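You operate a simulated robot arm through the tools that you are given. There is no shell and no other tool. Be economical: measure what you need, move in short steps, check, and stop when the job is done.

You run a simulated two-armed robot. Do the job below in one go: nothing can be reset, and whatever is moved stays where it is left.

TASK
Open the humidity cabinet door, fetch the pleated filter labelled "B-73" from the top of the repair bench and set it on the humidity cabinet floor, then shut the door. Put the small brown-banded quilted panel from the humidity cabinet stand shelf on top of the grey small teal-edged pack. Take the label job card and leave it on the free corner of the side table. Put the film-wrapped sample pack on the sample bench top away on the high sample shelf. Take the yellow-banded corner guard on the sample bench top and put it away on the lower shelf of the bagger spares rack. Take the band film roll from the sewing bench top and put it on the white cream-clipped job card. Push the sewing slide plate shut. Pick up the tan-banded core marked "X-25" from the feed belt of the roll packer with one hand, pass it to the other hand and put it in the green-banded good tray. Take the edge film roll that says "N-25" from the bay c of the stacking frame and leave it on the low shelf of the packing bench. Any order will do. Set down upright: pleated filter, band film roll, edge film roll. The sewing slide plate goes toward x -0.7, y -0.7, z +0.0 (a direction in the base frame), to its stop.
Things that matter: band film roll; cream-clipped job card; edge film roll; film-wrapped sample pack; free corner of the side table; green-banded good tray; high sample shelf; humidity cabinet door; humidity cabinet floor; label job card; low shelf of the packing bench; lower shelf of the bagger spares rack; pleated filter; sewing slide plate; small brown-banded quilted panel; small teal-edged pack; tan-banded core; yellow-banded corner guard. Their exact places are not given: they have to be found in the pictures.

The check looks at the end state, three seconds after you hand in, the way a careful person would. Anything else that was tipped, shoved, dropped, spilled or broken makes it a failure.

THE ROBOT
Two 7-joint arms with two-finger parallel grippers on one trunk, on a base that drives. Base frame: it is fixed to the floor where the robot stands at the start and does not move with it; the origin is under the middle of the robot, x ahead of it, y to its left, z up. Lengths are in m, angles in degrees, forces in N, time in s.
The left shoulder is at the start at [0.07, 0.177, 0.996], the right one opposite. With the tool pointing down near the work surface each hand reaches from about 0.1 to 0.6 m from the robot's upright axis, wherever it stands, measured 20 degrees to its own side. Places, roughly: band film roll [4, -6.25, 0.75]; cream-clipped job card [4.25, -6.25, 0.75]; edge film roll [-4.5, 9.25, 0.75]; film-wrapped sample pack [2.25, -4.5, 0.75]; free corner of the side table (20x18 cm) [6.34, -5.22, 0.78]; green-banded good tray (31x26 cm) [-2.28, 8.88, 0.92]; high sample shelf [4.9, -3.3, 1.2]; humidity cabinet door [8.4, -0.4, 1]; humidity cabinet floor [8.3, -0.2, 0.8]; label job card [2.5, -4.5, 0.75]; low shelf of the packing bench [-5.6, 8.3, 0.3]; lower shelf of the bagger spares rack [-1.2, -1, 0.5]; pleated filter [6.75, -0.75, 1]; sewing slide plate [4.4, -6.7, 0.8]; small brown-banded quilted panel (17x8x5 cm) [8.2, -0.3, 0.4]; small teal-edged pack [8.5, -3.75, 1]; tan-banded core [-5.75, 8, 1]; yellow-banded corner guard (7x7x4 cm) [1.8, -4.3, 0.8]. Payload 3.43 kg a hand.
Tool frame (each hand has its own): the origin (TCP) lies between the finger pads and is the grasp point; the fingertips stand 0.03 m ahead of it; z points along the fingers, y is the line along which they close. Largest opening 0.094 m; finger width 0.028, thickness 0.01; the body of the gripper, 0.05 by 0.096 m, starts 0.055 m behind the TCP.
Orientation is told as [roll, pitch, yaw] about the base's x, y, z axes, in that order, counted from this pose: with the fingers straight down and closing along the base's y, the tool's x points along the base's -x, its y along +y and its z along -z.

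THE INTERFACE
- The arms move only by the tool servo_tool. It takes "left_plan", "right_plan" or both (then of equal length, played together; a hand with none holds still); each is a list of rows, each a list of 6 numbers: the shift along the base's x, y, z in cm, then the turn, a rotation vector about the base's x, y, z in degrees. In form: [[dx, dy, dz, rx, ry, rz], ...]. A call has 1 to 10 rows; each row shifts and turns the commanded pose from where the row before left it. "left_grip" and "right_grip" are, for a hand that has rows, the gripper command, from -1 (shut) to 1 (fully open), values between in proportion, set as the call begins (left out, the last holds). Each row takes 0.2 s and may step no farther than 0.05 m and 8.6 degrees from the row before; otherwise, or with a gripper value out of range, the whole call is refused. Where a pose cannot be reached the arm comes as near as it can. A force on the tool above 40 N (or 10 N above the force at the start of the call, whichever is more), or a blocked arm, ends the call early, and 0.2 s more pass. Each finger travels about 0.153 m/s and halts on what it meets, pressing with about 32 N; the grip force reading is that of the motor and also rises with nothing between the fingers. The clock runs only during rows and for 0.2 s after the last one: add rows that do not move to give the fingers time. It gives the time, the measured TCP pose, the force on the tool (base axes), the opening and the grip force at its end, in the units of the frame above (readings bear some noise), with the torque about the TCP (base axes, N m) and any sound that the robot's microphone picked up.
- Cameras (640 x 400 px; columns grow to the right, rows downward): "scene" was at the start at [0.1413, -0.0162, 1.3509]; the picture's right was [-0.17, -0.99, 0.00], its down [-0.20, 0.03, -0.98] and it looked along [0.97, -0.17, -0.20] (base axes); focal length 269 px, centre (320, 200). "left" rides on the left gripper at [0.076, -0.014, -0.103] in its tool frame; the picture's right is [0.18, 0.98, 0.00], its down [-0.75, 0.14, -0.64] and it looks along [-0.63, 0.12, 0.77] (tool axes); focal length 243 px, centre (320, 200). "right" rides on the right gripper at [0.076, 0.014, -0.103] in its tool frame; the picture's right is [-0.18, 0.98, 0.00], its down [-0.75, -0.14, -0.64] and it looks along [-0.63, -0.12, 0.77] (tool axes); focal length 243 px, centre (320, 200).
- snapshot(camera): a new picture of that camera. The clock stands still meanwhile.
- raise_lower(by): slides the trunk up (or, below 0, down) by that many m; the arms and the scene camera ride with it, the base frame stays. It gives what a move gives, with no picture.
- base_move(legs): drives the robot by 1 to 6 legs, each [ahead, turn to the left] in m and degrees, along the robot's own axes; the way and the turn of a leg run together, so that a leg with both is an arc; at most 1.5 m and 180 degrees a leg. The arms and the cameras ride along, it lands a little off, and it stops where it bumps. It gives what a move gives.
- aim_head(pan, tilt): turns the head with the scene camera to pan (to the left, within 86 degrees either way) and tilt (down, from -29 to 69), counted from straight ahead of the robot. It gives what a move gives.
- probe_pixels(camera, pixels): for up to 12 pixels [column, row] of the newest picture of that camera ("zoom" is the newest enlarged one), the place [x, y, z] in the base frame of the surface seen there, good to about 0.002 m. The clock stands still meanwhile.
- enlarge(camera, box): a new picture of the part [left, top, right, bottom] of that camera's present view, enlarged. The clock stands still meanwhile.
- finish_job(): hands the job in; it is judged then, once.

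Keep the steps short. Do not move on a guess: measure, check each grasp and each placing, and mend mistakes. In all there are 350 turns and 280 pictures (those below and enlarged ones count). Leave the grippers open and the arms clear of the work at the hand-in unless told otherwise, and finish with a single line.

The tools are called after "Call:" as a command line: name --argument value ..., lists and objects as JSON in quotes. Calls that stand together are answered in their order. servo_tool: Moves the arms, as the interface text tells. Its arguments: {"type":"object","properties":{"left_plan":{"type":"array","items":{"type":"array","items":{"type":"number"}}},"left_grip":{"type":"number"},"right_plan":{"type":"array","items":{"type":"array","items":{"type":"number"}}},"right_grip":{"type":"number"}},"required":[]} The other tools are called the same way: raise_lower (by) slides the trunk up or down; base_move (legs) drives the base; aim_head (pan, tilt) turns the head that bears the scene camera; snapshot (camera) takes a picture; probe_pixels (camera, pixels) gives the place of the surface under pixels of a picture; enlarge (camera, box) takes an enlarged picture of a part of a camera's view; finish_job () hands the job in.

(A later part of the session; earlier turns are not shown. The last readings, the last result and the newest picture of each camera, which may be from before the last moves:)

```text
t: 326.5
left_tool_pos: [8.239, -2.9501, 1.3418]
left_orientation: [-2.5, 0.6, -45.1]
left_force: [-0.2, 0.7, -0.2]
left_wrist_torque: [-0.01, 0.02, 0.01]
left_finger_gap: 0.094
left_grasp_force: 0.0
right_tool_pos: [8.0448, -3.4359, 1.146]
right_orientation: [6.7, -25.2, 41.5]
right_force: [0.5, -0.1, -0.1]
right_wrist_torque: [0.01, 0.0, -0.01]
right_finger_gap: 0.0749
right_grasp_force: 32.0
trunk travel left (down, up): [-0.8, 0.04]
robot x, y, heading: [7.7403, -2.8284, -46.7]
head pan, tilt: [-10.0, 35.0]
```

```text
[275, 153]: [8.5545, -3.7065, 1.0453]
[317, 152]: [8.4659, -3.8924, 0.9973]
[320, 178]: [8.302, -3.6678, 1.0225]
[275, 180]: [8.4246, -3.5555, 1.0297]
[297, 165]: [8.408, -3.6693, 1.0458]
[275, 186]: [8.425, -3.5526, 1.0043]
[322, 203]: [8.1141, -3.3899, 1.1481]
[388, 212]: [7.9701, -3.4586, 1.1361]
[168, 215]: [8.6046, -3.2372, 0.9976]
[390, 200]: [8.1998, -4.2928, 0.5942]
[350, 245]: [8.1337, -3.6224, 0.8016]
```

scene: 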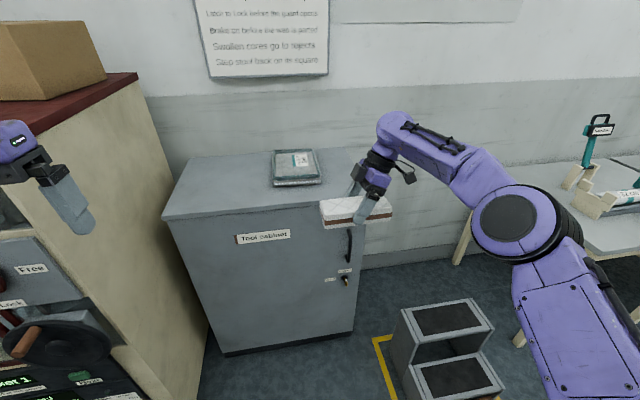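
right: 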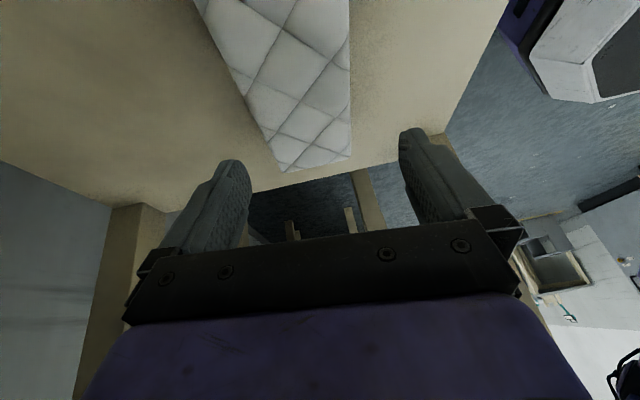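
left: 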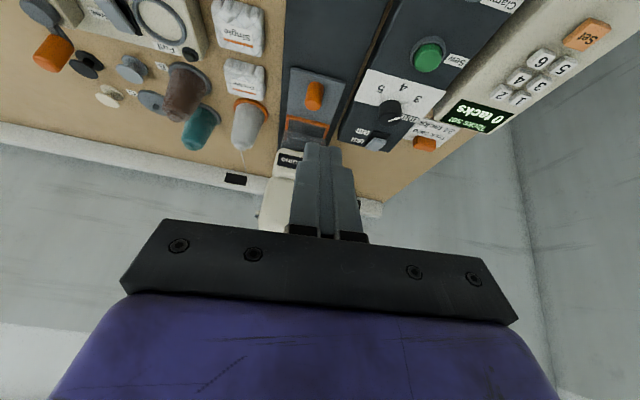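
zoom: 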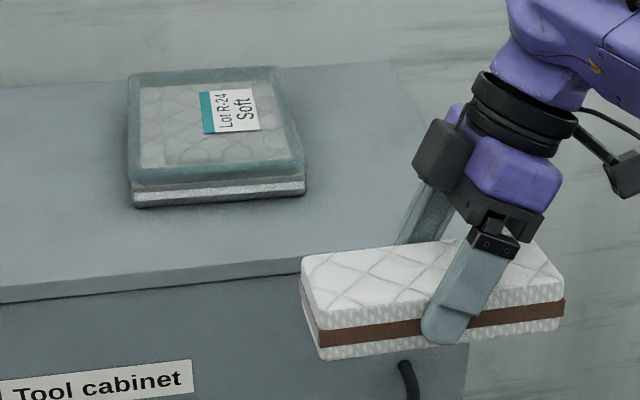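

Teal-edged pack: centre (8.436,-3.684), top 1.046. Tucking the left hand back, then driving 0.42 m forward.

Call:
servo_tool --left_plan '[[-3.4, 2.6, 0, 0, 0, 0], [-3.4, 2.6, 0, 0, 0, 0], [-3.4, 2.6, 0, 0, 0, 0], [-3.4, 2.6, 0, 0, 0, 0], [0, 0, 0, 0, 0, 0]]'

Call:
base_move --legs '[[0.42, 0]]'

Call:
snapshot --camera "scene"

```text
t: 327.7
left_tool_pos: [8.1026, -2.8491, 1.3448]
left_orientation: [-2.5, 0.5, -45.2]
left_force: [0.1, -0.4, 0.8]
left_wrist_torque: [0.03, 0.0, 0.01]
left_finger_gap: 0.0938
left_grasp_force: 0.2
right_tool_pos: [8.0447, -3.4359, 1.1458]
right_orientation: [6.7, -25.3, 41.6]
right_force: [0.6, -0.5, 0.1]
right_wrist_torque: [0.0, -0.02, -0.02]
right_finger_gap: 0.0749
right_grasp_force: 31.8
trunk travel left (down, up): [-0.8, 0.04]
robot x, y, heading: [7.7463, -2.8238, -46.5]
head pan, tilt: [-10.0, 35.0]
```

```text
t: 330.3
left_tool_pos: [8.3924, -3.1633, 1.3445]
left_orientation: [-2.5, 0.4, -45.7]
left_force: [-0.2, -0.4, 0.2]
left_wrist_torque: [-0.02, 0.03, -0.01]
left_finger_gap: 0.0939
left_grasp_force: 0.0
right_tool_pos: [8.3296, -3.7508, 1.1475]
right_orientation: [6.6, -25.2, 41.0]
right_force: [-0.1, 0.0, -0.3]
right_wrist_torque: [0.03, 0.0, 0.02]
right_finger_gap: 0.0751
right_grasp_force: 31.8
trunk travel left (down, up): [-0.8, 0.04]
robot x, y, heading: [8.035, -3.1368, -47.3]
head pan, tilt: [-10.0, 35.0]
```

```text
174 pictures are left
```

scene: 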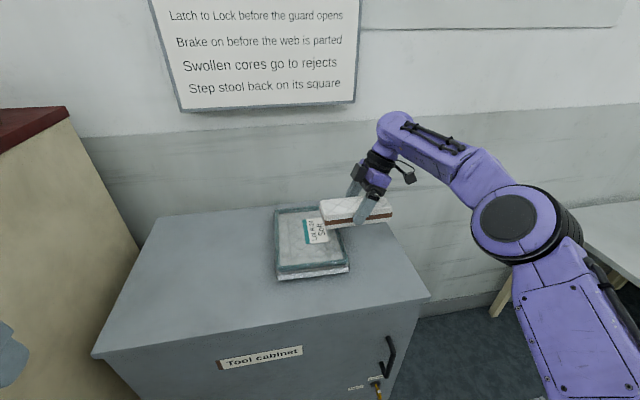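

Call:
servo_tool --right_plan '[[3.5, 2.2, 0, 0, 0, 0], [3.5, 2.2, 0, 0, 0, 0], [3.6, 2.3, -1, 0, 0, 0], [0, 0, 0, 0, 0, 0]]'

Call:
enlarge --camera "scene" --box '[230, 130, 430, 300]'

```text
t: 331.3
left_tool_pos: [8.3928, -3.1657, 1.3456]
left_orientation: [-2.6, 0.6, -45.8]
left_force: [-1.1, 0.5, -0.7]
left_wrist_torque: [-0.01, 0.0, 0.04]
left_finger_gap: 0.0941
left_grasp_force: 0.1
right_tool_pos: [8.4258, -3.6815, 1.1328]
right_orientation: [6.6, -25.2, 40.9]
right_force: [-0.6, 0.7, 0.1]
right_wrist_torque: [0.0, 0.01, -0.02]
right_finger_gap: 0.0751
right_grasp_force: 31.8
right hand out of reach, approached as far as the arm can: row 3
trunk travel left (down, up): [-0.8, 0.04]
robot x, y, heading: [8.0372, -3.1342, -47.3]
head pan, tilt: [-10.0, 35.0]
```

```text
2.35 times, centred on (330, 215) of scene
```

zoom: 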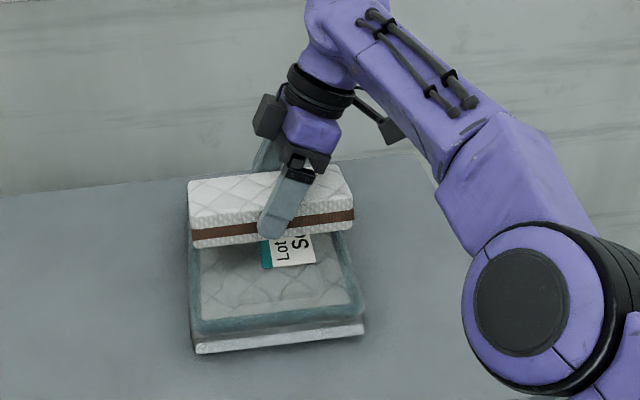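

Panel is centred over the pack. Lowering by trunk.

Call:
raise_lower --by -0.04

Call:
enlarge --camera "scene" --box '[230, 130, 430, 300]'

```text
t: 332.1
left_tool_pos: [8.3936, -3.1633, 1.3045]
left_orientation: [-2.5, 0.6, -45.6]
left_force: [0.5, -0.5, -0.6]
left_wrist_torque: [-0.03, 0.03, 0.03]
left_finger_gap: 0.094
left_grasp_force: 0.0
right_tool_pos: [8.4268, -3.6819, 1.0907]
right_orientation: [6.5, -25.2, 41.0]
right_force: [-0.1, 0.3, -1.3]
right_wrist_torque: [-0.02, 0.0, 0.03]
right_finger_gap: 0.0752
right_grasp_force: 31.8
trunk travel left (down, up): [-0.76, 0.08]
robot x, y, heading: [8.0358, -3.1368, -47.1]
head pan, tilt: [-10.0, 35.0]
```

```text
2.35 times, centred on (330, 215) of scene
```

zoom: 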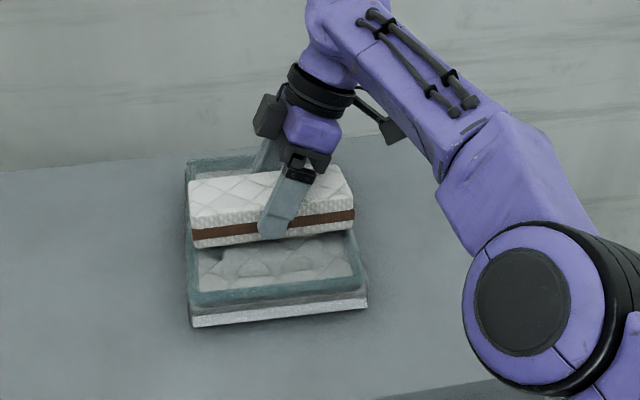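

Call:
raise_lower --by -0.006

Call:
enlarge --camera "scene" --box '[230, 130, 430, 300]'

```text
t: 332.7
left_tool_pos: [8.3924, -3.1639, 1.2986]
left_orientation: [-2.5, 0.5, -45.8]
left_force: [1.0, 0.3, -0.4]
left_wrist_torque: [-0.04, 0.02, -0.02]
left_finger_gap: 0.0943
left_grasp_force: 0.0
right_tool_pos: [8.4245, -3.6825, 1.088]
right_orientation: [6.4, -25.2, 41.0]
right_force: [1.7, -0.3, 9.4]
right_wrist_torque: [0.12, -0.61, -0.06]
right_finger_gap: 0.075
right_grasp_force: 32.9
trunk travel left (down, up): [-0.754, 0.086]
robot x, y, heading: [8.0351, -3.1344, -47.2]
head pan, tilt: [-10.0, 35.0]
```

```text
2.35 times, centred on (330, 215) of scene
```

zoom: 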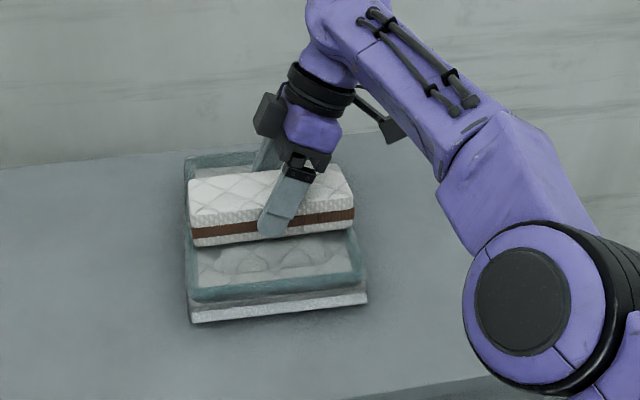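

Contact felt (9 N). Opening and lifting away.

Call:
servo_tool --right_plan '[[0, 0, 0, 0, 0, 0], [0, 0, 0, 0, 0, 0], [0, 0, 0, 0, 0, 0], [0, 0, 2, 0, 0, 0], [0, 0, 2, 0, 0, 0]]' --right_grip 1

Call:
raise_lower --by 0.08

Call:
enlarge --camera "scene" --box '[230, 130, 430, 300]'

```text
t: 333.9
left_tool_pos: [8.3933, -3.1633, 1.298]
left_orientation: [-2.5, 0.5, -45.7]
left_force: [-0.2, 0.4, -0.5]
left_wrist_torque: [0.01, 0.0, -0.01]
left_finger_gap: 0.094
left_grasp_force: 0.0
right_tool_pos: [8.4171, -3.6834, 1.1216]
right_orientation: [6.6, -25.2, 41.0]
right_force: [0.2, -0.2, 0.8]
right_wrist_torque: [-0.01, 0.0, 0.02]
right_finger_gap: 0.0939
right_grasp_force: 0.1
right hand out of reach, approached as far as the arm can: row 4, 5
trunk travel left (down, up): [-0.754, 0.086]
robot x, y, heading: [8.0329, -3.1364, -47.4]
head pan, tilt: [-10.0, 35.0]
```

```text
t: 335.1
left_tool_pos: [8.3933, -3.164, 1.3795]
left_orientation: [-2.6, 0.6, -45.7]
left_force: [-0.9, -0.2, 0.2]
left_wrist_torque: [0.01, 0.0, 0.03]
left_finger_gap: 0.0939
left_grasp_force: 0.1
right_tool_pos: [8.4168, -3.6839, 1.2008]
right_orientation: [6.6, -25.1, 40.9]
right_force: [0.0, -0.8, -0.1]
right_wrist_torque: [-0.03, 0.01, 0.01]
right_finger_gap: 0.0938
right_grasp_force: 0.1
trunk travel left (down, up): [-0.834, 0.006]
robot x, y, heading: [8.0325, -3.1373, -47.3]
head pan, tilt: [-10.0, 35.0]
```

```text
2.35 times, centred on (330, 215) of scene
```

zoom: 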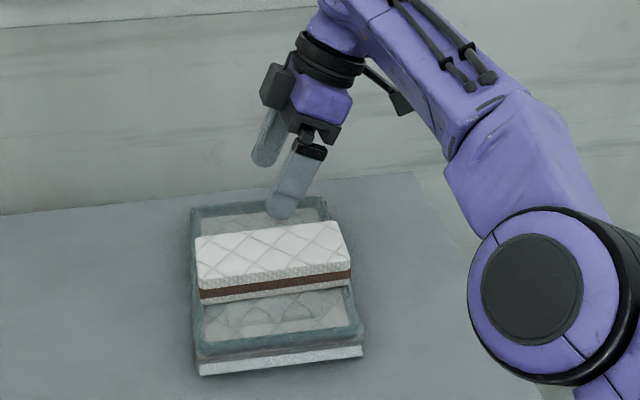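

Panel rests on the pack. Backing off, restoring the right hand, and heading up the aisle to find the repair bench.

Call:
base_move --legs '[[-0.55, 0]]'

Call:
servo_tool --right_plan '[[0, 0, 0, -5.8, 5.9, -8.5], [0, 0, 0, -5.8, 5.9, -8.5], [0, 0, 0, 0, 0, 0]]'

```text
t: 338.2
left_tool_pos: [8.0224, -2.7622, 1.3785]
left_orientation: [-2.5, 0.6, -46.0]
left_force: [0.7, -0.2, 0.5]
left_wrist_torque: [-0.04, 0.01, -0.02]
left_finger_gap: 0.0939
left_grasp_force: 0.0
right_tool_pos: [8.0431, -3.282, 1.2011]
right_orientation: [6.8, -25.2, 40.6]
right_force: [-0.1, 0.3, -0.7]
right_wrist_torque: [-0.02, -0.01, -0.01]
right_finger_gap: 0.0939
right_grasp_force: 0.1
trunk travel left (down, up): [-0.834, 0.006]
robot x, y, heading: [7.6635, -2.7344, -47.5]
head pan, tilt: [-10.0, 35.0]
```

```text
refused: row 1 steps farther than a row can; nothing moved
```

Call:
servo_tool --right_plan '[[0, 0, 0, -5.6, 6.1, 0], [0, 0, 0, -5.6, 6.1, 0], [0, 0, 0, -5.6, 6.1, 0], [0, 0, 0, 0, 0, -8.5], [0, 0, 0, 0, 0, -8.5], [0, 0, 0, 0, 0, -8.5], [0, 0, 0, 0, 0, -8.5], [0, 0, 0, 0, 0, -8.5], [0, 0, 0, 0, 0, -8.5], [0, 0, 0, 0, 0, -8.5]]'

Call:
servo_tool --right_plan '[[0, 0, 0, 0, 0, -8.5], [0, 0, 0, 0, 0, -8.5], [0, 0, 0, 0, 0, -8], [0, 0, 0, 0, 0, 0]]'

Call:
raise_lower --by -0.2

Call:
base_move --legs '[[0, 92.5], [1.2, 0], [1.3, 0]]'

Call:
aim_head --pan 0 --tilt 10

Call:
snapshot --camera "scene"

```text
t: 340.4
left_tool_pos: [8.0212, -2.7602, 1.3799]
left_orientation: [-2.5, 0.4, -46.0]
left_force: [0.2, 0.6, 0.0]
left_wrist_torque: [-0.01, -0.02, 0.0]
left_finger_gap: 0.0941
left_grasp_force: 0.1
right_tool_pos: [8.0131, -3.2895, 1.1917]
right_orientation: [5.7, -0.3, -18.8]
right_force: [0.3, 0.1, 0.4]
right_wrist_torque: [0.01, -0.02, -0.02]
right_finger_gap: 0.0941
right_grasp_force: 0.1
right hand out of reach, approached as far as the arm can: row 1, 2, 3
trunk travel left (down, up): [-0.834, 0.006]
robot x, y, heading: [7.6607, -2.7286, -47.9]
head pan, tilt: [-10.0, 35.0]
```

```text
t: 341.4
left_tool_pos: [8.0206, -2.7612, 1.3799]
left_orientation: [-2.5, 0.5, -46.0]
left_force: [0.7, 0.6, -0.4]
left_wrist_torque: [0.01, 0.0, 0.01]
left_finger_gap: 0.0941
left_grasp_force: 0.1
right_tool_pos: [8.0148, -3.2889, 1.1913]
right_orientation: [5.9, -0.4, -43.7]
right_force: [0.0, 0.3, 0.1]
right_wrist_torque: [-0.01, 0.01, 0.02]
right_finger_gap: 0.094
right_grasp_force: 0.1
trunk travel left (down, up): [-0.834, 0.006]
robot x, y, heading: [7.6593, -2.7307, -47.7]
head pan, tilt: [-10.0, 35.0]
```

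```text
t: 343.6
left_tool_pos: [8.0224, -2.7609, 1.1792]
left_orientation: [-2.5, 0.6, -46.0]
left_force: [-0.2, -0.1, -0.2]
left_wrist_torque: [0.0, 0.0, -0.02]
left_finger_gap: 0.0939
left_grasp_force: 0.0
right_tool_pos: [8.0143, -3.2887, 0.9917]
right_orientation: [5.8, -0.4, -43.7]
right_force: [-0.5, 0.4, 0.1]
right_wrist_torque: [-0.01, 0.01, 0.02]
right_finger_gap: 0.0942
right_grasp_force: 0.0
trunk travel left (down, up): [-0.634, 0.206]
robot x, y, heading: [7.6614, -2.732, -47.5]
head pan, tilt: [-10.0, 35.0]
```

```text
t: 359.8
left_tool_pos: [9.4718, -0.6053, 1.1794]
left_orientation: [-2.4, 0.4, 46.4]
left_force: [-0.3, -0.2, 1.0]
left_wrist_torque: [0.0, -0.01, 0.02]
left_finger_gap: 0.0939
left_grasp_force: 0.0
right_tool_pos: [9.9985, -0.5907, 0.9913]
right_orientation: [5.8, -0.4, 48.5]
right_force: [-0.3, 0.4, -0.5]
right_wrist_torque: [0.06, 0.0, -0.01]
right_finger_gap: 0.094
right_grasp_force: 0.1
trunk travel left (down, up): [-0.634, 0.206]
robot x, y, heading: [9.4578, -0.9648, 44.6]
head pan, tilt: [-10.0, 35.0]
```

```text
t: 360.7
left_tool_pos: [9.4706, -0.606, 1.1784]
left_orientation: [-2.6, 0.5, 46.3]
left_force: [-0.6, 1.1, 0.5]
left_wrist_torque: [-0.01, 0.02, 0.01]
left_finger_gap: 0.0941
left_grasp_force: 0.1
right_tool_pos: [9.998, -0.5899, 0.9913]
right_orientation: [5.8, -0.5, 48.6]
right_force: [0.3, -0.4, 0.1]
right_wrist_torque: [-0.03, -0.01, 0.01]
right_finger_gap: 0.0941
right_grasp_force: 0.2
trunk travel left (down, up): [-0.634, 0.206]
robot x, y, heading: [9.4585, -0.9647, 44.8]
head pan, tilt: [0.0, 10.0]
```

```text
169 pictures are left
```

scene: 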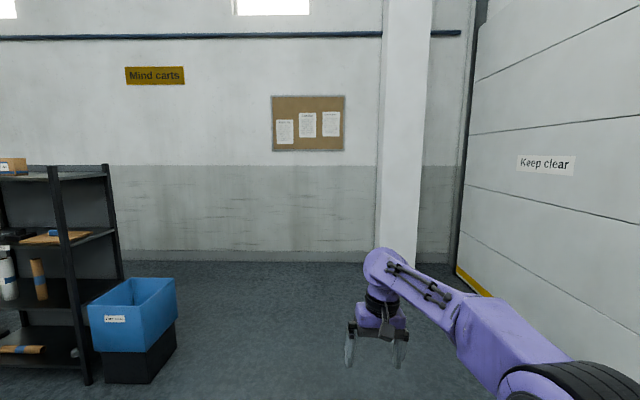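

Call:
aim_head --pan 65 --tilt 8

Call:
snapshot --camera "scene"

```text
t: 362.1
left_tool_pos: [9.4725, -0.6046, 1.1784]
left_orientation: [-2.5, 0.5, 46.3]
left_force: [-0.3, -0.8, 0.1]
left_wrist_torque: [0.03, 0.0, -0.02]
left_finger_gap: 0.0942
left_grasp_force: 0.0
right_tool_pos: [9.9983, -0.5907, 0.9913]
right_orientation: [5.9, -0.4, 48.5]
right_force: [0.1, 1.1, -0.1]
right_wrist_torque: [0.0, 0.0, 0.03]
right_finger_gap: 0.0943
right_grasp_force: 0.0
trunk travel left (down, up): [-0.634, 0.206]
robot x, y, heading: [9.4556, -0.9677, 44.7]
head pan, tilt: [65.0, 8.0]
```

```text
168 pictures are left
```

scene: 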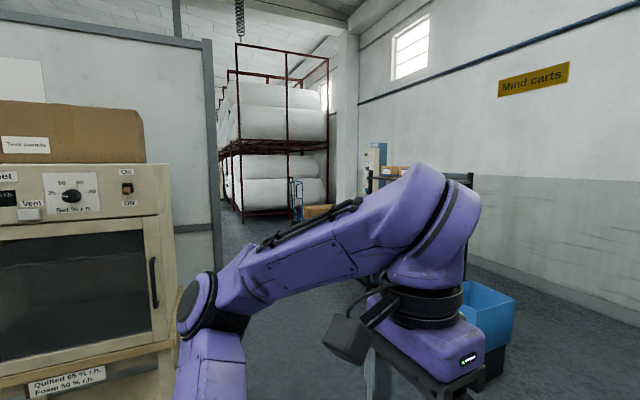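

Call:
probe_pixels --camera "scene" --pixels '[[217, 220], [205, 220], [240, 240], [470, 200], [375, 175], [310, 212], [500, 380], [155, 280], [152, 240], [245, 215]]'

```text
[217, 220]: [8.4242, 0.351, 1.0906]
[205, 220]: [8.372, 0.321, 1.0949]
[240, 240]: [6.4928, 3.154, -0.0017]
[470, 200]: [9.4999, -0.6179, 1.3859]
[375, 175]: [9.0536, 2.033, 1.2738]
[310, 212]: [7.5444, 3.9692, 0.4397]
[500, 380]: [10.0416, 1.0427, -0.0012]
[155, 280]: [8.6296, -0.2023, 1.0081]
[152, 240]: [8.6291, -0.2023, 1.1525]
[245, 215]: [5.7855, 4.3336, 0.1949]
```

A passage lies between the fence end (v 6.2) and the shelf (v 7.8). Driving through to the other side of the fence.

Call:
base_move --legs '[[0.9, 0], [0, 90], [1.45, 0], [1.4, 0], [0, 90]]'

Call:
aim_head --pan 20 --tilt 12

Call:
snapshot --camera "scene"

```text
t: 388.0
left_tool_pos: [8.0434, 1.3462, 1.1786]
left_orientation: [-2.5, 0.5, -134.1]
left_force: [-0.6, 0.1, -0.1]
left_wrist_torque: [0.02, -0.03, 0.0]
left_finger_gap: 0.0941
left_grasp_force: 0.0
right_tool_pos: [7.5156, 1.3347, 0.9916]
right_orientation: [5.7, -0.5, -131.8]
right_force: [0.3, 0.1, 0.4]
right_wrist_torque: [-0.01, 0.01, 0.0]
right_finger_gap: 0.0939
right_grasp_force: 0.0
trunk travel left (down, up): [-0.634, 0.206]
robot x, y, heading: [8.0601, 1.7058, -135.8]
head pan, tilt: [65.0, 8.0]
```

```text
t: 389.1
left_tool_pos: [8.0434, 1.3458, 1.1799]
left_orientation: [-2.6, 0.4, -134.1]
left_force: [0.6, 0.4, 0.3]
left_wrist_torque: [0.0, 0.0, -0.06]
left_finger_gap: 0.0941
left_grasp_force: 0.1
right_tool_pos: [7.515, 1.3338, 0.9915]
right_orientation: [5.8, -0.4, -131.8]
right_force: [-0.8, -0.6, 0.2]
right_wrist_torque: [0.02, 0.0, 0.02]
right_finger_gap: 0.094
right_grasp_force: 0.0
trunk travel left (down, up): [-0.634, 0.206]
robot x, y, heading: [8.0593, 1.7038, -135.9]
head pan, tilt: [20.0, 12.0]
```

```text
167 pictures are left
```

scene: 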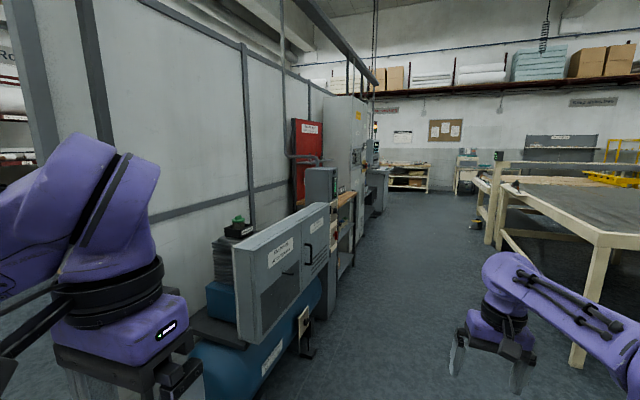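

Call:
probe_pixels --camera "scene" --pixels '[[345, 200], [318, 260], [322, 180], [355, 240], [375, 190], [480, 200], [330, 350], [590, 240]]'

Call:
enlarge --camera "scene" --box '[280, 100, 460, 260]'

```text
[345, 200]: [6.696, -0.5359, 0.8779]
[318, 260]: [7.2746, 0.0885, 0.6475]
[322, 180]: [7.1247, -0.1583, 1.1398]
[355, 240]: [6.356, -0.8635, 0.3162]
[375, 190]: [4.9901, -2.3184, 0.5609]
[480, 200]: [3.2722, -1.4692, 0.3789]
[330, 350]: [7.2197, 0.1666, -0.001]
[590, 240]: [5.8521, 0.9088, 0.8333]
```

```text
2.50 times, centred on (370, 180) of scene
```

zoom: 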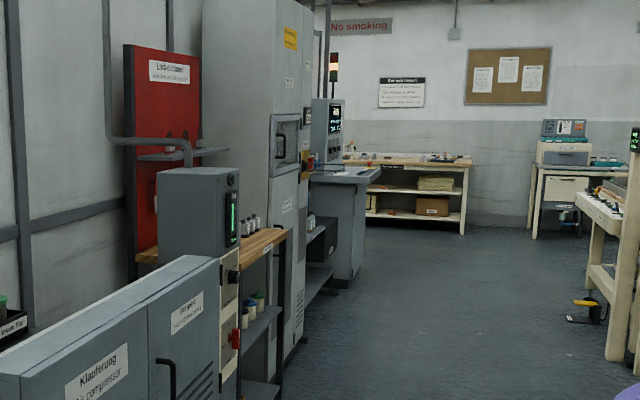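

Call:
base_move --legs '[[0, -3], [1.3, 0], [1.3, 0], [0, 94]]'

Call:
aim_head --pan 0 --tilt 25

Call:
snapshot --camera "scene"

```text
t: 406.3
left_tool_pos: [6.4483, -0.0179, 1.1803]
left_orientation: [-2.5, 0.6, -41.8]
left_force: [-0.1, 0.2, 0.4]
left_wrist_torque: [0.0, -0.02, -0.01]
left_finger_gap: 0.0939
left_grasp_force: 0.1
right_tool_pos: [6.4817, -0.5439, 0.9912]
right_orientation: [5.8, -0.4, -39.4]
right_force: [-0.5, 0.2, -1.0]
right_wrist_torque: [-0.02, 0.03, 0.01]
right_finger_gap: 0.0942
right_grasp_force: 0.1
trunk travel left (down, up): [-0.634, 0.206]
robot x, y, heading: [6.0827, -0.0109, -43.2]
head pan, tilt: [20.0, 12.0]
```

```text
t: 407.1
left_tool_pos: [6.448, -0.0164, 1.1798]
left_orientation: [-2.5, 0.6, -41.9]
left_force: [-0.3, -0.1, 0.0]
left_wrist_torque: [0.02, -0.02, 0.03]
left_finger_gap: 0.0942
left_grasp_force: 0.0
right_tool_pos: [6.4801, -0.5437, 0.9915]
right_orientation: [5.8, -0.4, -39.5]
right_force: [0.2, 0.5, 0.2]
right_wrist_torque: [0.01, -0.03, 0.02]
right_finger_gap: 0.0941
right_grasp_force: 0.2
trunk travel left (down, up): [-0.634, 0.206]
robot x, y, heading: [6.0884, -0.0122, -43.5]
head pan, tilt: [0.0, 25.0]
```

```text
165 pictures are left
```

scene: 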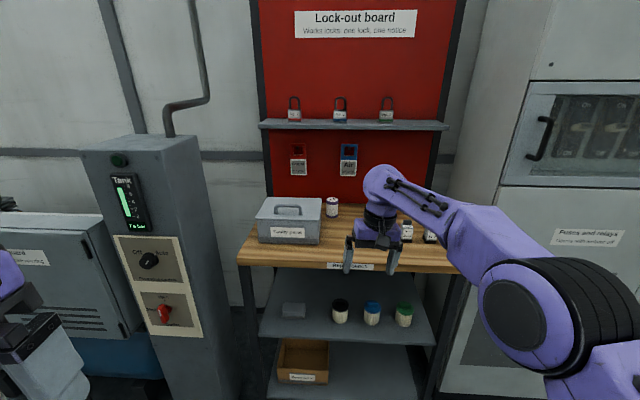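

The repair bench is right here; the right hand hides the filters. Moving it back and right.

Call:
servo_tool --right_plan '[[-3, 1, 2, 0, 0, 0], [-4, 0, 2, 0, 0, 0], [-4, -1, 2, 0, 0, 0], [-4, -2, 2, 0, 0, 0], [0, 0, 0, 0, 0, 0]]'

Call:
enlarge --camera "scene" --box '[230, 150, 470, 290]'

```text
t: 408.3
left_tool_pos: [6.4497, -0.016, 1.1791]
left_orientation: [-2.5, 0.5, -41.7]
left_force: [0.1, 0.1, 0.3]
left_wrist_torque: [-0.01, 0.02, -0.02]
left_finger_gap: 0.094
left_grasp_force: 0.0
right_tool_pos: [6.3301, -0.5682, 1.0735]
right_orientation: [5.8, -0.3, -39.5]
right_force: [0.2, -0.4, -0.7]
right_wrist_torque: [-0.02, 0.05, 0.01]
right_finger_gap: 0.0939
right_grasp_force: 0.1
trunk travel left (down, up): [-0.634, 0.206]
robot x, y, heading: [6.0902, -0.0162, -43.6]
head pan, tilt: [0.0, 25.0]
```

```text
2.67 times, centred on (350, 220) of scene
```

zoom: 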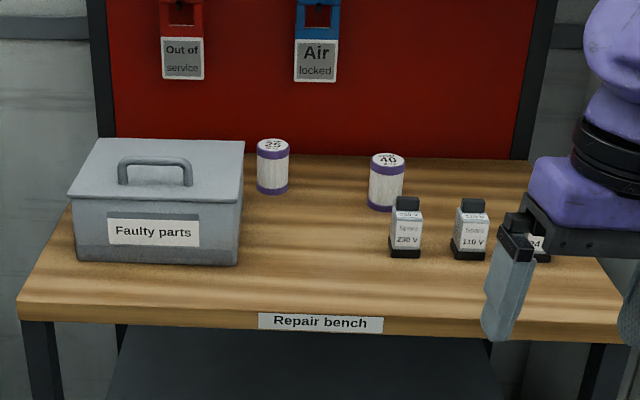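

Call:
enlarge --camera "scene" --box '[315, 190, 395, 240]'

```text
8.00 times, centred on (355, 215) of scene
```

zoom: 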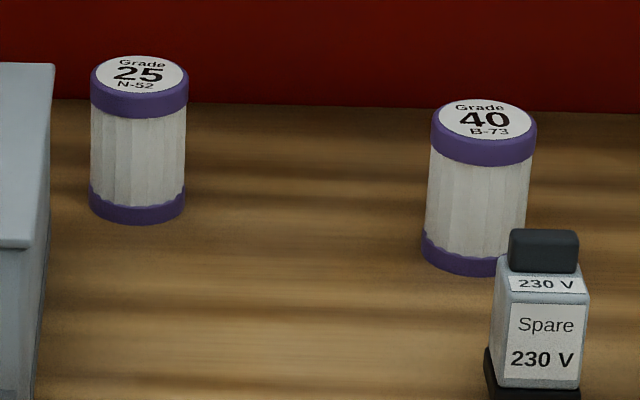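

B-73 is the right one ("Grade 40"). Measuring it and its neighbours.

Call:
probe_pixels --camera "zoom" --pixels '[[482, 118], [440, 155], [530, 155], [478, 230], [465, 290], [543, 240], [540, 300], [300, 330], [140, 75], [430, 260]]'

```text
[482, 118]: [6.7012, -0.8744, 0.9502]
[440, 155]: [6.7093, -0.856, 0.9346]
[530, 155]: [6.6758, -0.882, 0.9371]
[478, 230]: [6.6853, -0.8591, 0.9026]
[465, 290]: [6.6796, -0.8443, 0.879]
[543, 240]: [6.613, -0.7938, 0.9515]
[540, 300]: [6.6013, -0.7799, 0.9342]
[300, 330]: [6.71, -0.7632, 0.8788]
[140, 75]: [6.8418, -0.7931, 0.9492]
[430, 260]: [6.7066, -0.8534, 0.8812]
```

Call:
snapshot --camera "scene"

Call:
probe_pixels --camera "scene" --pixels '[[350, 127], [300, 105], [387, 115], [350, 122], [440, 128], [348, 160], [500, 170]]'

```text
162 pictures are left
```

scene: 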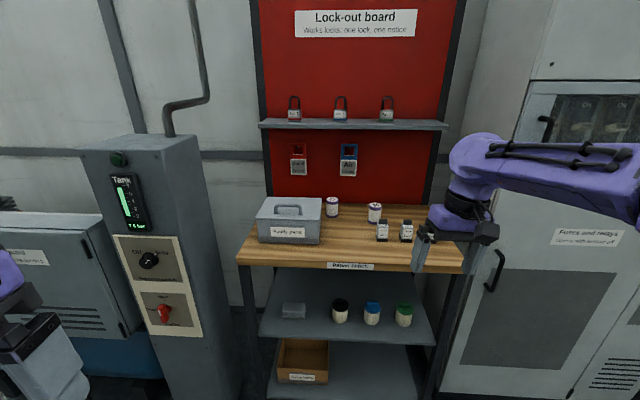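

```text
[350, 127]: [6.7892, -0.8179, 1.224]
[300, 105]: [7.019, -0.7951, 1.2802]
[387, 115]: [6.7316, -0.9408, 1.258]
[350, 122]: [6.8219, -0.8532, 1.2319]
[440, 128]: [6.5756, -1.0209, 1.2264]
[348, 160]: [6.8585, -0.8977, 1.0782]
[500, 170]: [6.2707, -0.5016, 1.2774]
```

The lock shelf overhangs to u 5.378, so I'll tilt the hand 20° forward. Orienting the right hand first.

Call:
servo_tool --right_plan '[[0, 0, 0.5, -3.65, -2.0, -3.1], [0, 0, 0.5, -3.65, -2.0, -3.1], [0, 0, 0.5, -3.65, -2.0, -3.1], [0, 0, 0.5, -3.65, -2.0, -3.1], [0, 0, 0.5, -3.65, -2.0, -3.1], [0, 0, 0, 0, 0, 0]]'

Call:
base_move --legs '[[0.4, -1.5]]'

Call:
aim_head --pan -15 --tilt 40

Call:
snapshot --camera "scene"

Call:
snapshot --camera "right"

```text
t: 409.7
left_tool_pos: [6.4495, -0.0172, 1.178]
left_orientation: [-2.4, 0.5, -41.8]
left_force: [-0.9, 0.0, -0.5]
left_wrist_torque: [0.02, 0.01, 0.02]
left_finger_gap: 0.094
left_grasp_force: 0.1
right_tool_pos: [6.3297, -0.5647, 1.0959]
right_orientation: [0.7, -20.5, -54.1]
right_force: [0.2, 0.1, -0.5]
right_wrist_torque: [-0.01, -0.03, 0.01]
right_finger_gap: 0.0942
right_grasp_force: 0.0
trunk travel left (down, up): [-0.634, 0.206]
robot x, y, heading: [6.0872, -0.0153, -43.4]
head pan, tilt: [0.0, 25.0]
```

```text
t: 412.2
left_tool_pos: [6.7415, -0.308, 1.1805]
left_orientation: [-2.5, 0.5, -43.1]
left_force: [1.1, 0.2, 0.2]
left_wrist_torque: [0.0, 0.02, 0.0]
left_finger_gap: 0.094
left_grasp_force: 0.0
right_tool_pos: [6.6104, -0.8531, 1.0965]
right_orientation: [0.7, -20.5, -55.4]
right_force: [0.7, 0.2, -0.5]
right_wrist_torque: [-0.01, 0.03, -0.01]
right_finger_gap: 0.0937
right_grasp_force: 0.0
trunk travel left (down, up): [-0.634, 0.206]
robot x, y, heading: [6.3828, -0.2992, -44.7]
head pan, tilt: [0.0, 25.0]
```

```text
t: 413.0
left_tool_pos: [6.741, -0.3083, 1.1788]
left_orientation: [-2.5, 0.4, -43.1]
left_force: [0.2, -0.6, 0.0]
left_wrist_torque: [0.04, -0.01, 0.0]
left_finger_gap: 0.0939
left_grasp_force: 0.0
right_tool_pos: [6.6106, -0.8531, 1.0955]
right_orientation: [0.6, -20.5, -55.5]
right_force: [-0.3, -0.7, -0.5]
right_wrist_torque: [0.01, -0.03, 0.04]
right_finger_gap: 0.0942
right_grasp_force: 0.0
trunk travel left (down, up): [-0.634, 0.206]
robot x, y, heading: [6.3815, -0.2976, -44.7]
head pan, tilt: [-15.0, 40.0]
```

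```text
161 pictures are left
```

scene: 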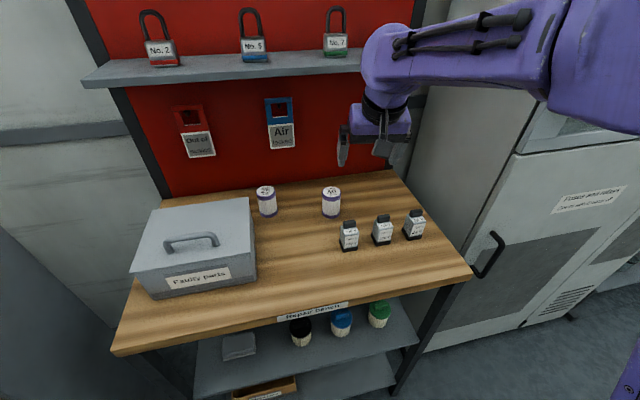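

```text
160 pictures are left
```

right: 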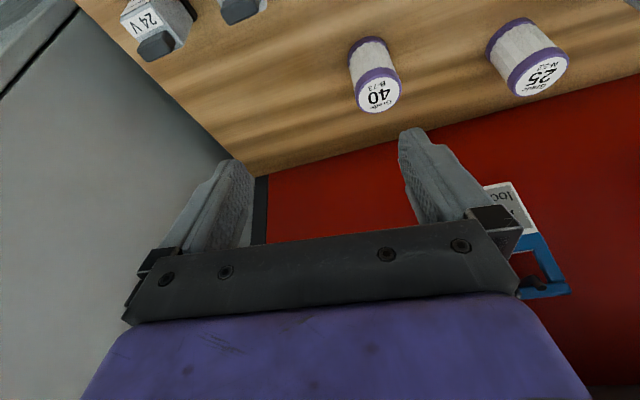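

Call:
probe_pixels --camera "scene" --pixels '[[331, 190], [323, 196], [340, 195], [331, 205], [350, 225], [385, 218]]'

Call:
probe_pixels --camera "right" --pixels '[[379, 92], [362, 90], [396, 87], [373, 60]]'

```text
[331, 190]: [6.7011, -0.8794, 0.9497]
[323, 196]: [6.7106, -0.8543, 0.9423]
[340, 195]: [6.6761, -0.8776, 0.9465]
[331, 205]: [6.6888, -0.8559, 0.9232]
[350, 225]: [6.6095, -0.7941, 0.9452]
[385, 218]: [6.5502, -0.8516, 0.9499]
```

```text
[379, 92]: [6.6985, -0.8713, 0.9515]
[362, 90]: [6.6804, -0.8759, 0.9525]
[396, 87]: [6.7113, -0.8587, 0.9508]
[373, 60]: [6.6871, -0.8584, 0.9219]
```

Filter centre (6.698,-0.872). Approaching along the tilted tool axis.

Call:
servo_tool --right_plan '[[3.2, 0.75, -2.6, 0, 0, 0], [3.2, 0.75, -2.6, 0, 0, 0], [0, 0, 0, 0, 0, 0]]'

Call:
snapshot --camera "right"

Call:
snapshot --camera "scene"

```text
t: 413.8
left_tool_pos: [6.7396, -0.3074, 1.1795]
left_orientation: [-2.3, 0.5, -43.2]
left_force: [0.9, -0.5, 0.5]
left_wrist_torque: [0.0, -0.01, 0.03]
left_finger_gap: 0.0939
left_grasp_force: 0.1
right_tool_pos: [6.6747, -0.8403, 1.0457]
right_orientation: [0.5, -20.7, -55.5]
right_force: [-0.5, -0.4, -0.5]
right_wrist_torque: [0.03, -0.02, 0.0]
right_finger_gap: 0.0936
right_grasp_force: 0.0
trunk travel left (down, up): [-0.634, 0.206]
robot x, y, heading: [6.3834, -0.2985, -44.5]
head pan, tilt: [-15.0, 40.0]
```

```text
159 pictures are left
```

right: 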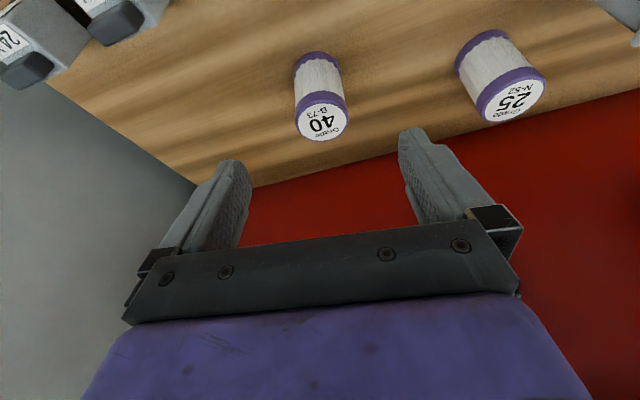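

```text
158 pictures are left
```

scene: 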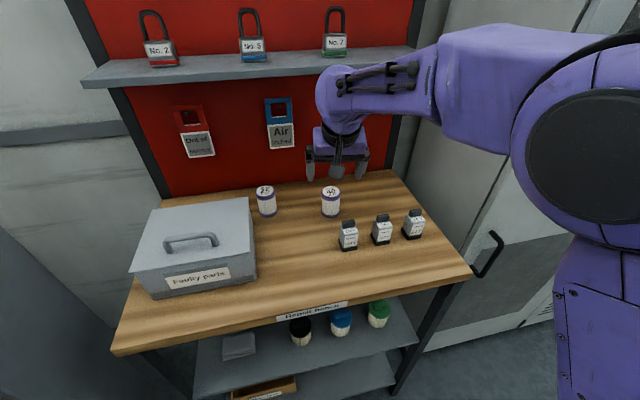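

Aligned with the filter between the fingers. Descending along the tool axis and gripping.

Call:
servo_tool --right_plan '[[0.78, -1.05, -3.8, 0, 0, 0], [0.78, -1.05, -3.8, 0, 0, 0], [0.78, -1.05, -3.7, 0, 0, 0], [0, 0, 0, 0, 0, 0]]'

Call:
servo_tool --right_plan '[[0, 0, 0, 0, 0, 0], [0, 0, 0, 0, 0, 0], [0, 0, 0, 0, 0, 0], [0, 0, 0, 0, 0, 0]]' --right_grip -1

Call:
snapshot --camera "right"

```text
t: 414.8
left_tool_pos: [6.7405, -0.3083, 1.1799]
left_orientation: [-2.6, 0.4, -43.1]
left_force: [-0.8, 0.5, -0.2]
left_wrist_torque: [0.01, 0.02, 0.0]
left_finger_gap: 0.0939
left_grasp_force: 0.1
right_tool_pos: [6.6969, -0.8705, 0.9316]
right_orientation: [0.7, -20.6, -55.5]
right_force: [0.3, -0.6, 0.8]
right_wrist_torque: [-0.01, -0.02, -0.05]
right_finger_gap: 0.0939
right_grasp_force: 0.0
trunk travel left (down, up): [-0.634, 0.206]
robot x, y, heading: [6.3797, -0.2991, -44.8]
head pan, tilt: [-15.0, 40.0]
```

```text
t: 415.8
left_tool_pos: [6.7412, -0.3075, 1.1792]
left_orientation: [-2.5, 0.6, -43.1]
left_force: [0.6, 0.2, -0.5]
left_wrist_torque: [-0.01, 0.02, 0.01]
left_finger_gap: 0.0939
left_grasp_force: 0.1
right_tool_pos: [6.6972, -0.8707, 0.9316]
right_orientation: [0.6, -20.5, -55.6]
right_force: [0.0, -0.3, 0.4]
right_wrist_torque: [-0.02, -0.01, 0.01]
right_finger_gap: 0.051
right_grasp_force: 32.2
trunk travel left (down, up): [-0.634, 0.206]
robot x, y, heading: [6.3794, -0.3017, -44.5]
head pan, tilt: [-15.0, 40.0]
```

```text
157 pictures are left
```

right: 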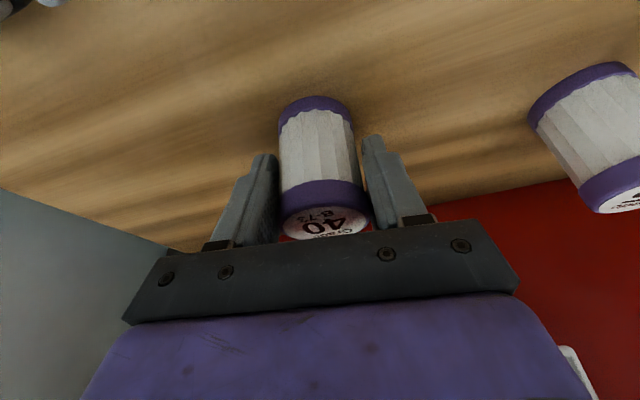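

Gripped. For the cabinet interior I need a flatter grip, so I'll set the filter on the free front part of this bench and regrip. Lifting and moving there.

Call:
servo_tool --right_plan '[[0, 0, 2, 0, 0, 0], [-0.8, 1.1, 3.5, 0, 0, 0], [-0.8, 1.1, 3.5, 0, 0, 0], [0.4, 3.5, 0, 0, 0, 0], [0.4, 4, 0, 0, 0, 0], [0.3, 4.5, 0, 0, 0, 0], [0.3, 4.5, 0, 0, 0, 0], [0, 0, 0, 0, 0, 0]]'

Call:
snapshot --camera "scene"

```text
t: 417.6
left_tool_pos: [6.7413, -0.3081, 1.1796]
left_orientation: [-2.4, 0.5, -43.0]
left_force: [-0.8, -0.1, -0.4]
left_wrist_torque: [-0.02, -0.02, 0.01]
left_finger_gap: 0.0941
left_grasp_force: 0.1
right_tool_pos: [6.6949, -0.683, 1.0218]
right_orientation: [0.5, -20.5, -55.5]
right_force: [-0.3, 0.5, -0.7]
right_wrist_torque: [-0.02, -0.01, 0.02]
right_finger_gap: 0.051
right_grasp_force: 32.0
trunk travel left (down, up): [-0.634, 0.206]
robot x, y, heading: [6.3818, -0.2984, -44.7]
head pan, tilt: [-15.0, 40.0]
```

```text
156 pictures are left
```

scene: 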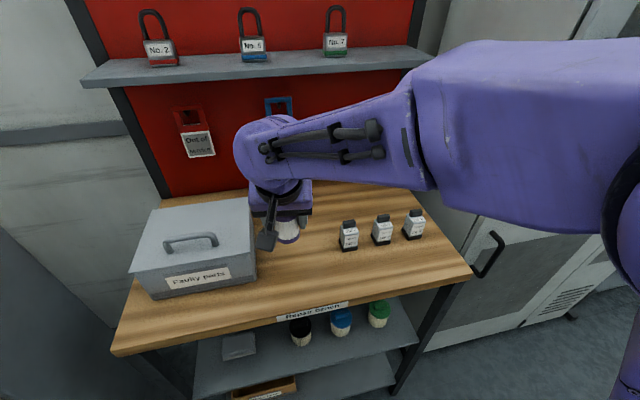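

Call:
probe_pixels --camera "scene" --pixels '[[256, 272], [252, 235], [310, 290], [341, 250], [470, 268], [115, 345]]'

```text
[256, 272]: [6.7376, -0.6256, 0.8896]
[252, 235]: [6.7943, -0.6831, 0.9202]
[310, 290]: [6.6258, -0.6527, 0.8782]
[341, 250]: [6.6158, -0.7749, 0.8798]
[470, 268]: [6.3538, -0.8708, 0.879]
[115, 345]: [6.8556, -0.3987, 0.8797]
```

Call:
servo_tool --right_plan '[[-4.5, 0.8, 0, 0, 0, 0], [0, 0, -4, 0, 0, 0], [0, 0, -3, 0, 0, 0], [0, 0, -1.3, 0, 0, 0], [0, 0, 0, 0, 0, 0]]'

Call:
snapshot --camera "right"

```text
t: 418.8
left_tool_pos: [6.7413, -0.3067, 1.1792]
left_orientation: [-2.5, 0.6, -43.1]
left_force: [-0.4, 0.8, 1.1]
left_wrist_torque: [-0.01, 0.01, 0.01]
left_finger_gap: 0.0941
left_grasp_force: 0.1
right_tool_pos: [6.6503, -0.6747, 0.9384]
right_orientation: [0.4, -20.5, -55.4]
right_force: [0.1, 0.2, -0.7]
right_wrist_torque: [-0.01, 0.04, -0.01]
right_finger_gap: 0.0509
right_grasp_force: 32.1
trunk travel left (down, up): [-0.634, 0.206]
robot x, y, heading: [6.3838, -0.298, -44.5]
head pan, tilt: [-15.0, 40.0]
```

```text
155 pictures are left
```

right: 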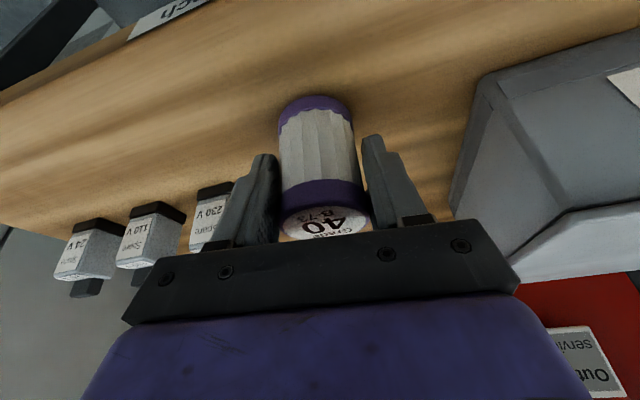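

Call:
servo_tool --right_plan '[[0, 0, -0.4, 0, 0, 0], [0, 0, -0.2, 0, 0, 0], [0, 0, 0, 0, 0, 0]]'

Call:
servo_tool --right_plan '[[0, 0, 0, 0, 0, 0], [0, 0, 0, 0, 0, 0], [-0.3, 0.4, 3, 0, 0, 0], [-0.8, 1.1, 3.7, 0, 0, 0], [-0.8, 1.1, 3.7, 0, 0, 0], [-1, 1, 3, 0, 0, 0]]' --right_grip 0.5

Call:
snapshot --camera "right"

```text
t: 419.6
left_tool_pos: [6.7404, -0.309, 1.1782]
left_orientation: [-2.5, 0.5, -43.1]
left_force: [0.4, -0.1, 0.0]
left_wrist_torque: [-0.02, -0.04, -0.02]
left_finger_gap: 0.0937
left_grasp_force: 0.1
right_tool_pos: [6.6507, -0.6759, 0.9327]
right_orientation: [0.6, -20.4, -55.5]
right_force: [0.5, 0.0, 0.3]
right_wrist_torque: [0.0, -0.01, 0.03]
right_finger_gap: 0.0507
right_grasp_force: 32.3
trunk travel left (down, up): [-0.634, 0.206]
robot x, y, heading: [6.382, -0.2961, -45.0]
head pan, tilt: [-15.0, 40.0]
```

```text
t: 421.0
left_tool_pos: [6.7407, -0.3087, 1.1803]
left_orientation: [-2.4, 0.4, -43.1]
left_force: [0.0, 0.5, -0.3]
left_wrist_torque: [-0.01, -0.02, -0.03]
left_finger_gap: 0.0942
left_grasp_force: 0.0
right_tool_pos: [6.6209, -0.6372, 1.0662]
right_orientation: [0.5, -20.6, -55.5]
right_force: [-0.3, -0.6, -0.7]
right_wrist_torque: [0.01, -0.03, 0.0]
right_finger_gap: 0.0704
right_grasp_force: 0.0
trunk travel left (down, up): [-0.634, 0.206]
robot x, y, heading: [6.3789, -0.2983, -44.6]
head pan, tilt: [-15.0, 40.0]
```

```text
154 pictures are left
```

right: 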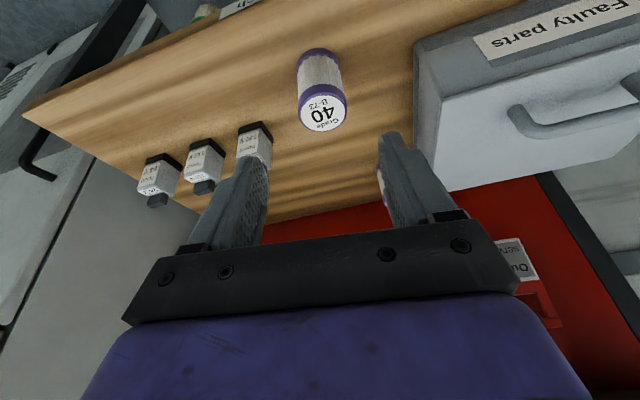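

Filter stands upright. Backing 0.27 m and pitching the hand to 60°.

Call:
base_move --legs '[[-0.27, 0]]'

Call:
servo_tool --right_plan '[[0, 0, 0, -5.65, -5.65, 2], [0, 0, 0, -5.65, -5.65, 2], [0, 0, 0, -5.65, -5.65, 2], [0, 0, 0, -5.65, -5.65, 2], [0, 0, 0, -5.65, -5.65, 2], [0, 0, 0, 0, 0, 0]]' --right_grip 1

Call:
snapshot --camera "scene"

```text
t: 422.9
left_tool_pos: [6.5496, -0.1182, 1.1783]
left_orientation: [-2.5, 0.5, -42.9]
left_force: [1.1, 0.4, 0.8]
left_wrist_torque: [0.01, 0.02, 0.01]
left_finger_gap: 0.0939
left_grasp_force: 0.0
right_tool_pos: [6.4304, -0.4474, 1.0661]
right_orientation: [0.6, -20.6, -55.3]
right_force: [-0.4, 0.9, 0.6]
right_wrist_torque: [-0.01, 0.01, 0.01]
right_finger_gap: 0.0706
right_grasp_force: 0.0
trunk travel left (down, up): [-0.634, 0.206]
robot x, y, heading: [6.189, -0.1087, -44.5]
head pan, tilt: [-15.0, 40.0]
```

```text
t: 424.3
left_tool_pos: [6.5486, -0.1169, 1.1798]
left_orientation: [-2.5, 0.6, -43.0]
left_force: [-1.2, -0.5, -1.1]
left_wrist_torque: [-0.01, -0.02, 0.01]
left_finger_gap: 0.0941
left_grasp_force: 0.1
right_tool_pos: [6.4317, -0.4468, 1.0655]
right_orientation: [7.3, -60.2, -49.6]
right_force: [0.6, 0.0, 0.7]
right_wrist_torque: [-0.01, 0.01, 0.02]
right_finger_gap: 0.0938
right_grasp_force: 0.1
trunk travel left (down, up): [-0.634, 0.206]
robot x, y, heading: [6.1883, -0.1072, -44.4]
head pan, tilt: [-15.0, 40.0]
```

```text
153 pictures are left
```

scene: 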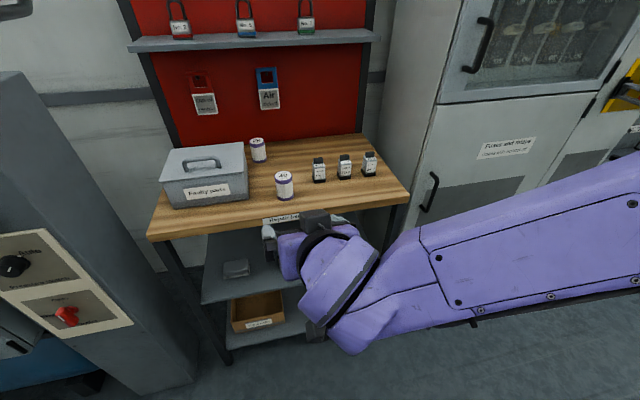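

Call:
servo_tool --right_plan '[[2.9, -3.25, -1.9, 0, 0, 0], [2.9, -3.25, -1.9, 0, 0, 0], [2.9, -3.25, -1.9, 0, 0, 0], [2.9, -3.25, -1.9, 0, 0, 0], [2.8, -3.3, -1.9, 0, 0, 0], [0, 0, 0, 0, 0, 0]]'

Call:
snapshot --camera "right"

Call:
enlarge --camera "scene" --box '[160, 120, 420, 280]'

```text
t: 425.7
left_tool_pos: [6.5469, -0.1167, 1.1799]
left_orientation: [-2.5, 0.4, -43.1]
left_force: [-0.6, 1.0, 0.1]
left_wrist_torque: [0.0, -0.05, 0.02]
left_finger_gap: 0.094
left_grasp_force: 0.0
right_tool_pos: [6.5733, -0.6078, 0.9723]
right_orientation: [7.2, -60.1, -49.5]
right_force: [-1.1, 0.9, 0.0]
right_wrist_torque: [-0.01, -0.01, 0.02]
right_finger_gap: 0.0939
right_grasp_force: 0.0
trunk travel left (down, up): [-0.634, 0.206]
robot x, y, heading: [6.1879, -0.1077, -44.7]
head pan, tilt: [-15.0, 40.0]
```

```text
152 pictures are left
```

right: 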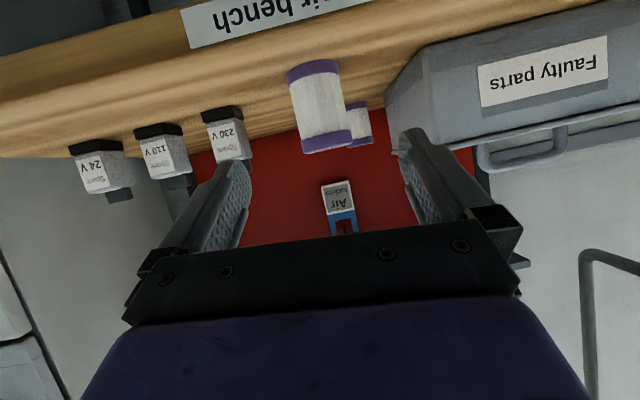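

```text
2.46 times, centred on (290, 200) of scene
```

zoom: 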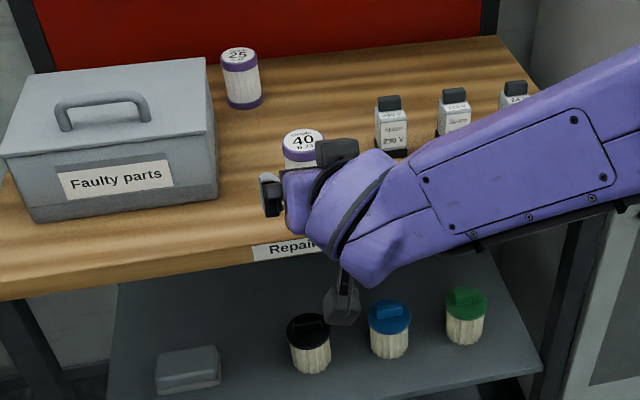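

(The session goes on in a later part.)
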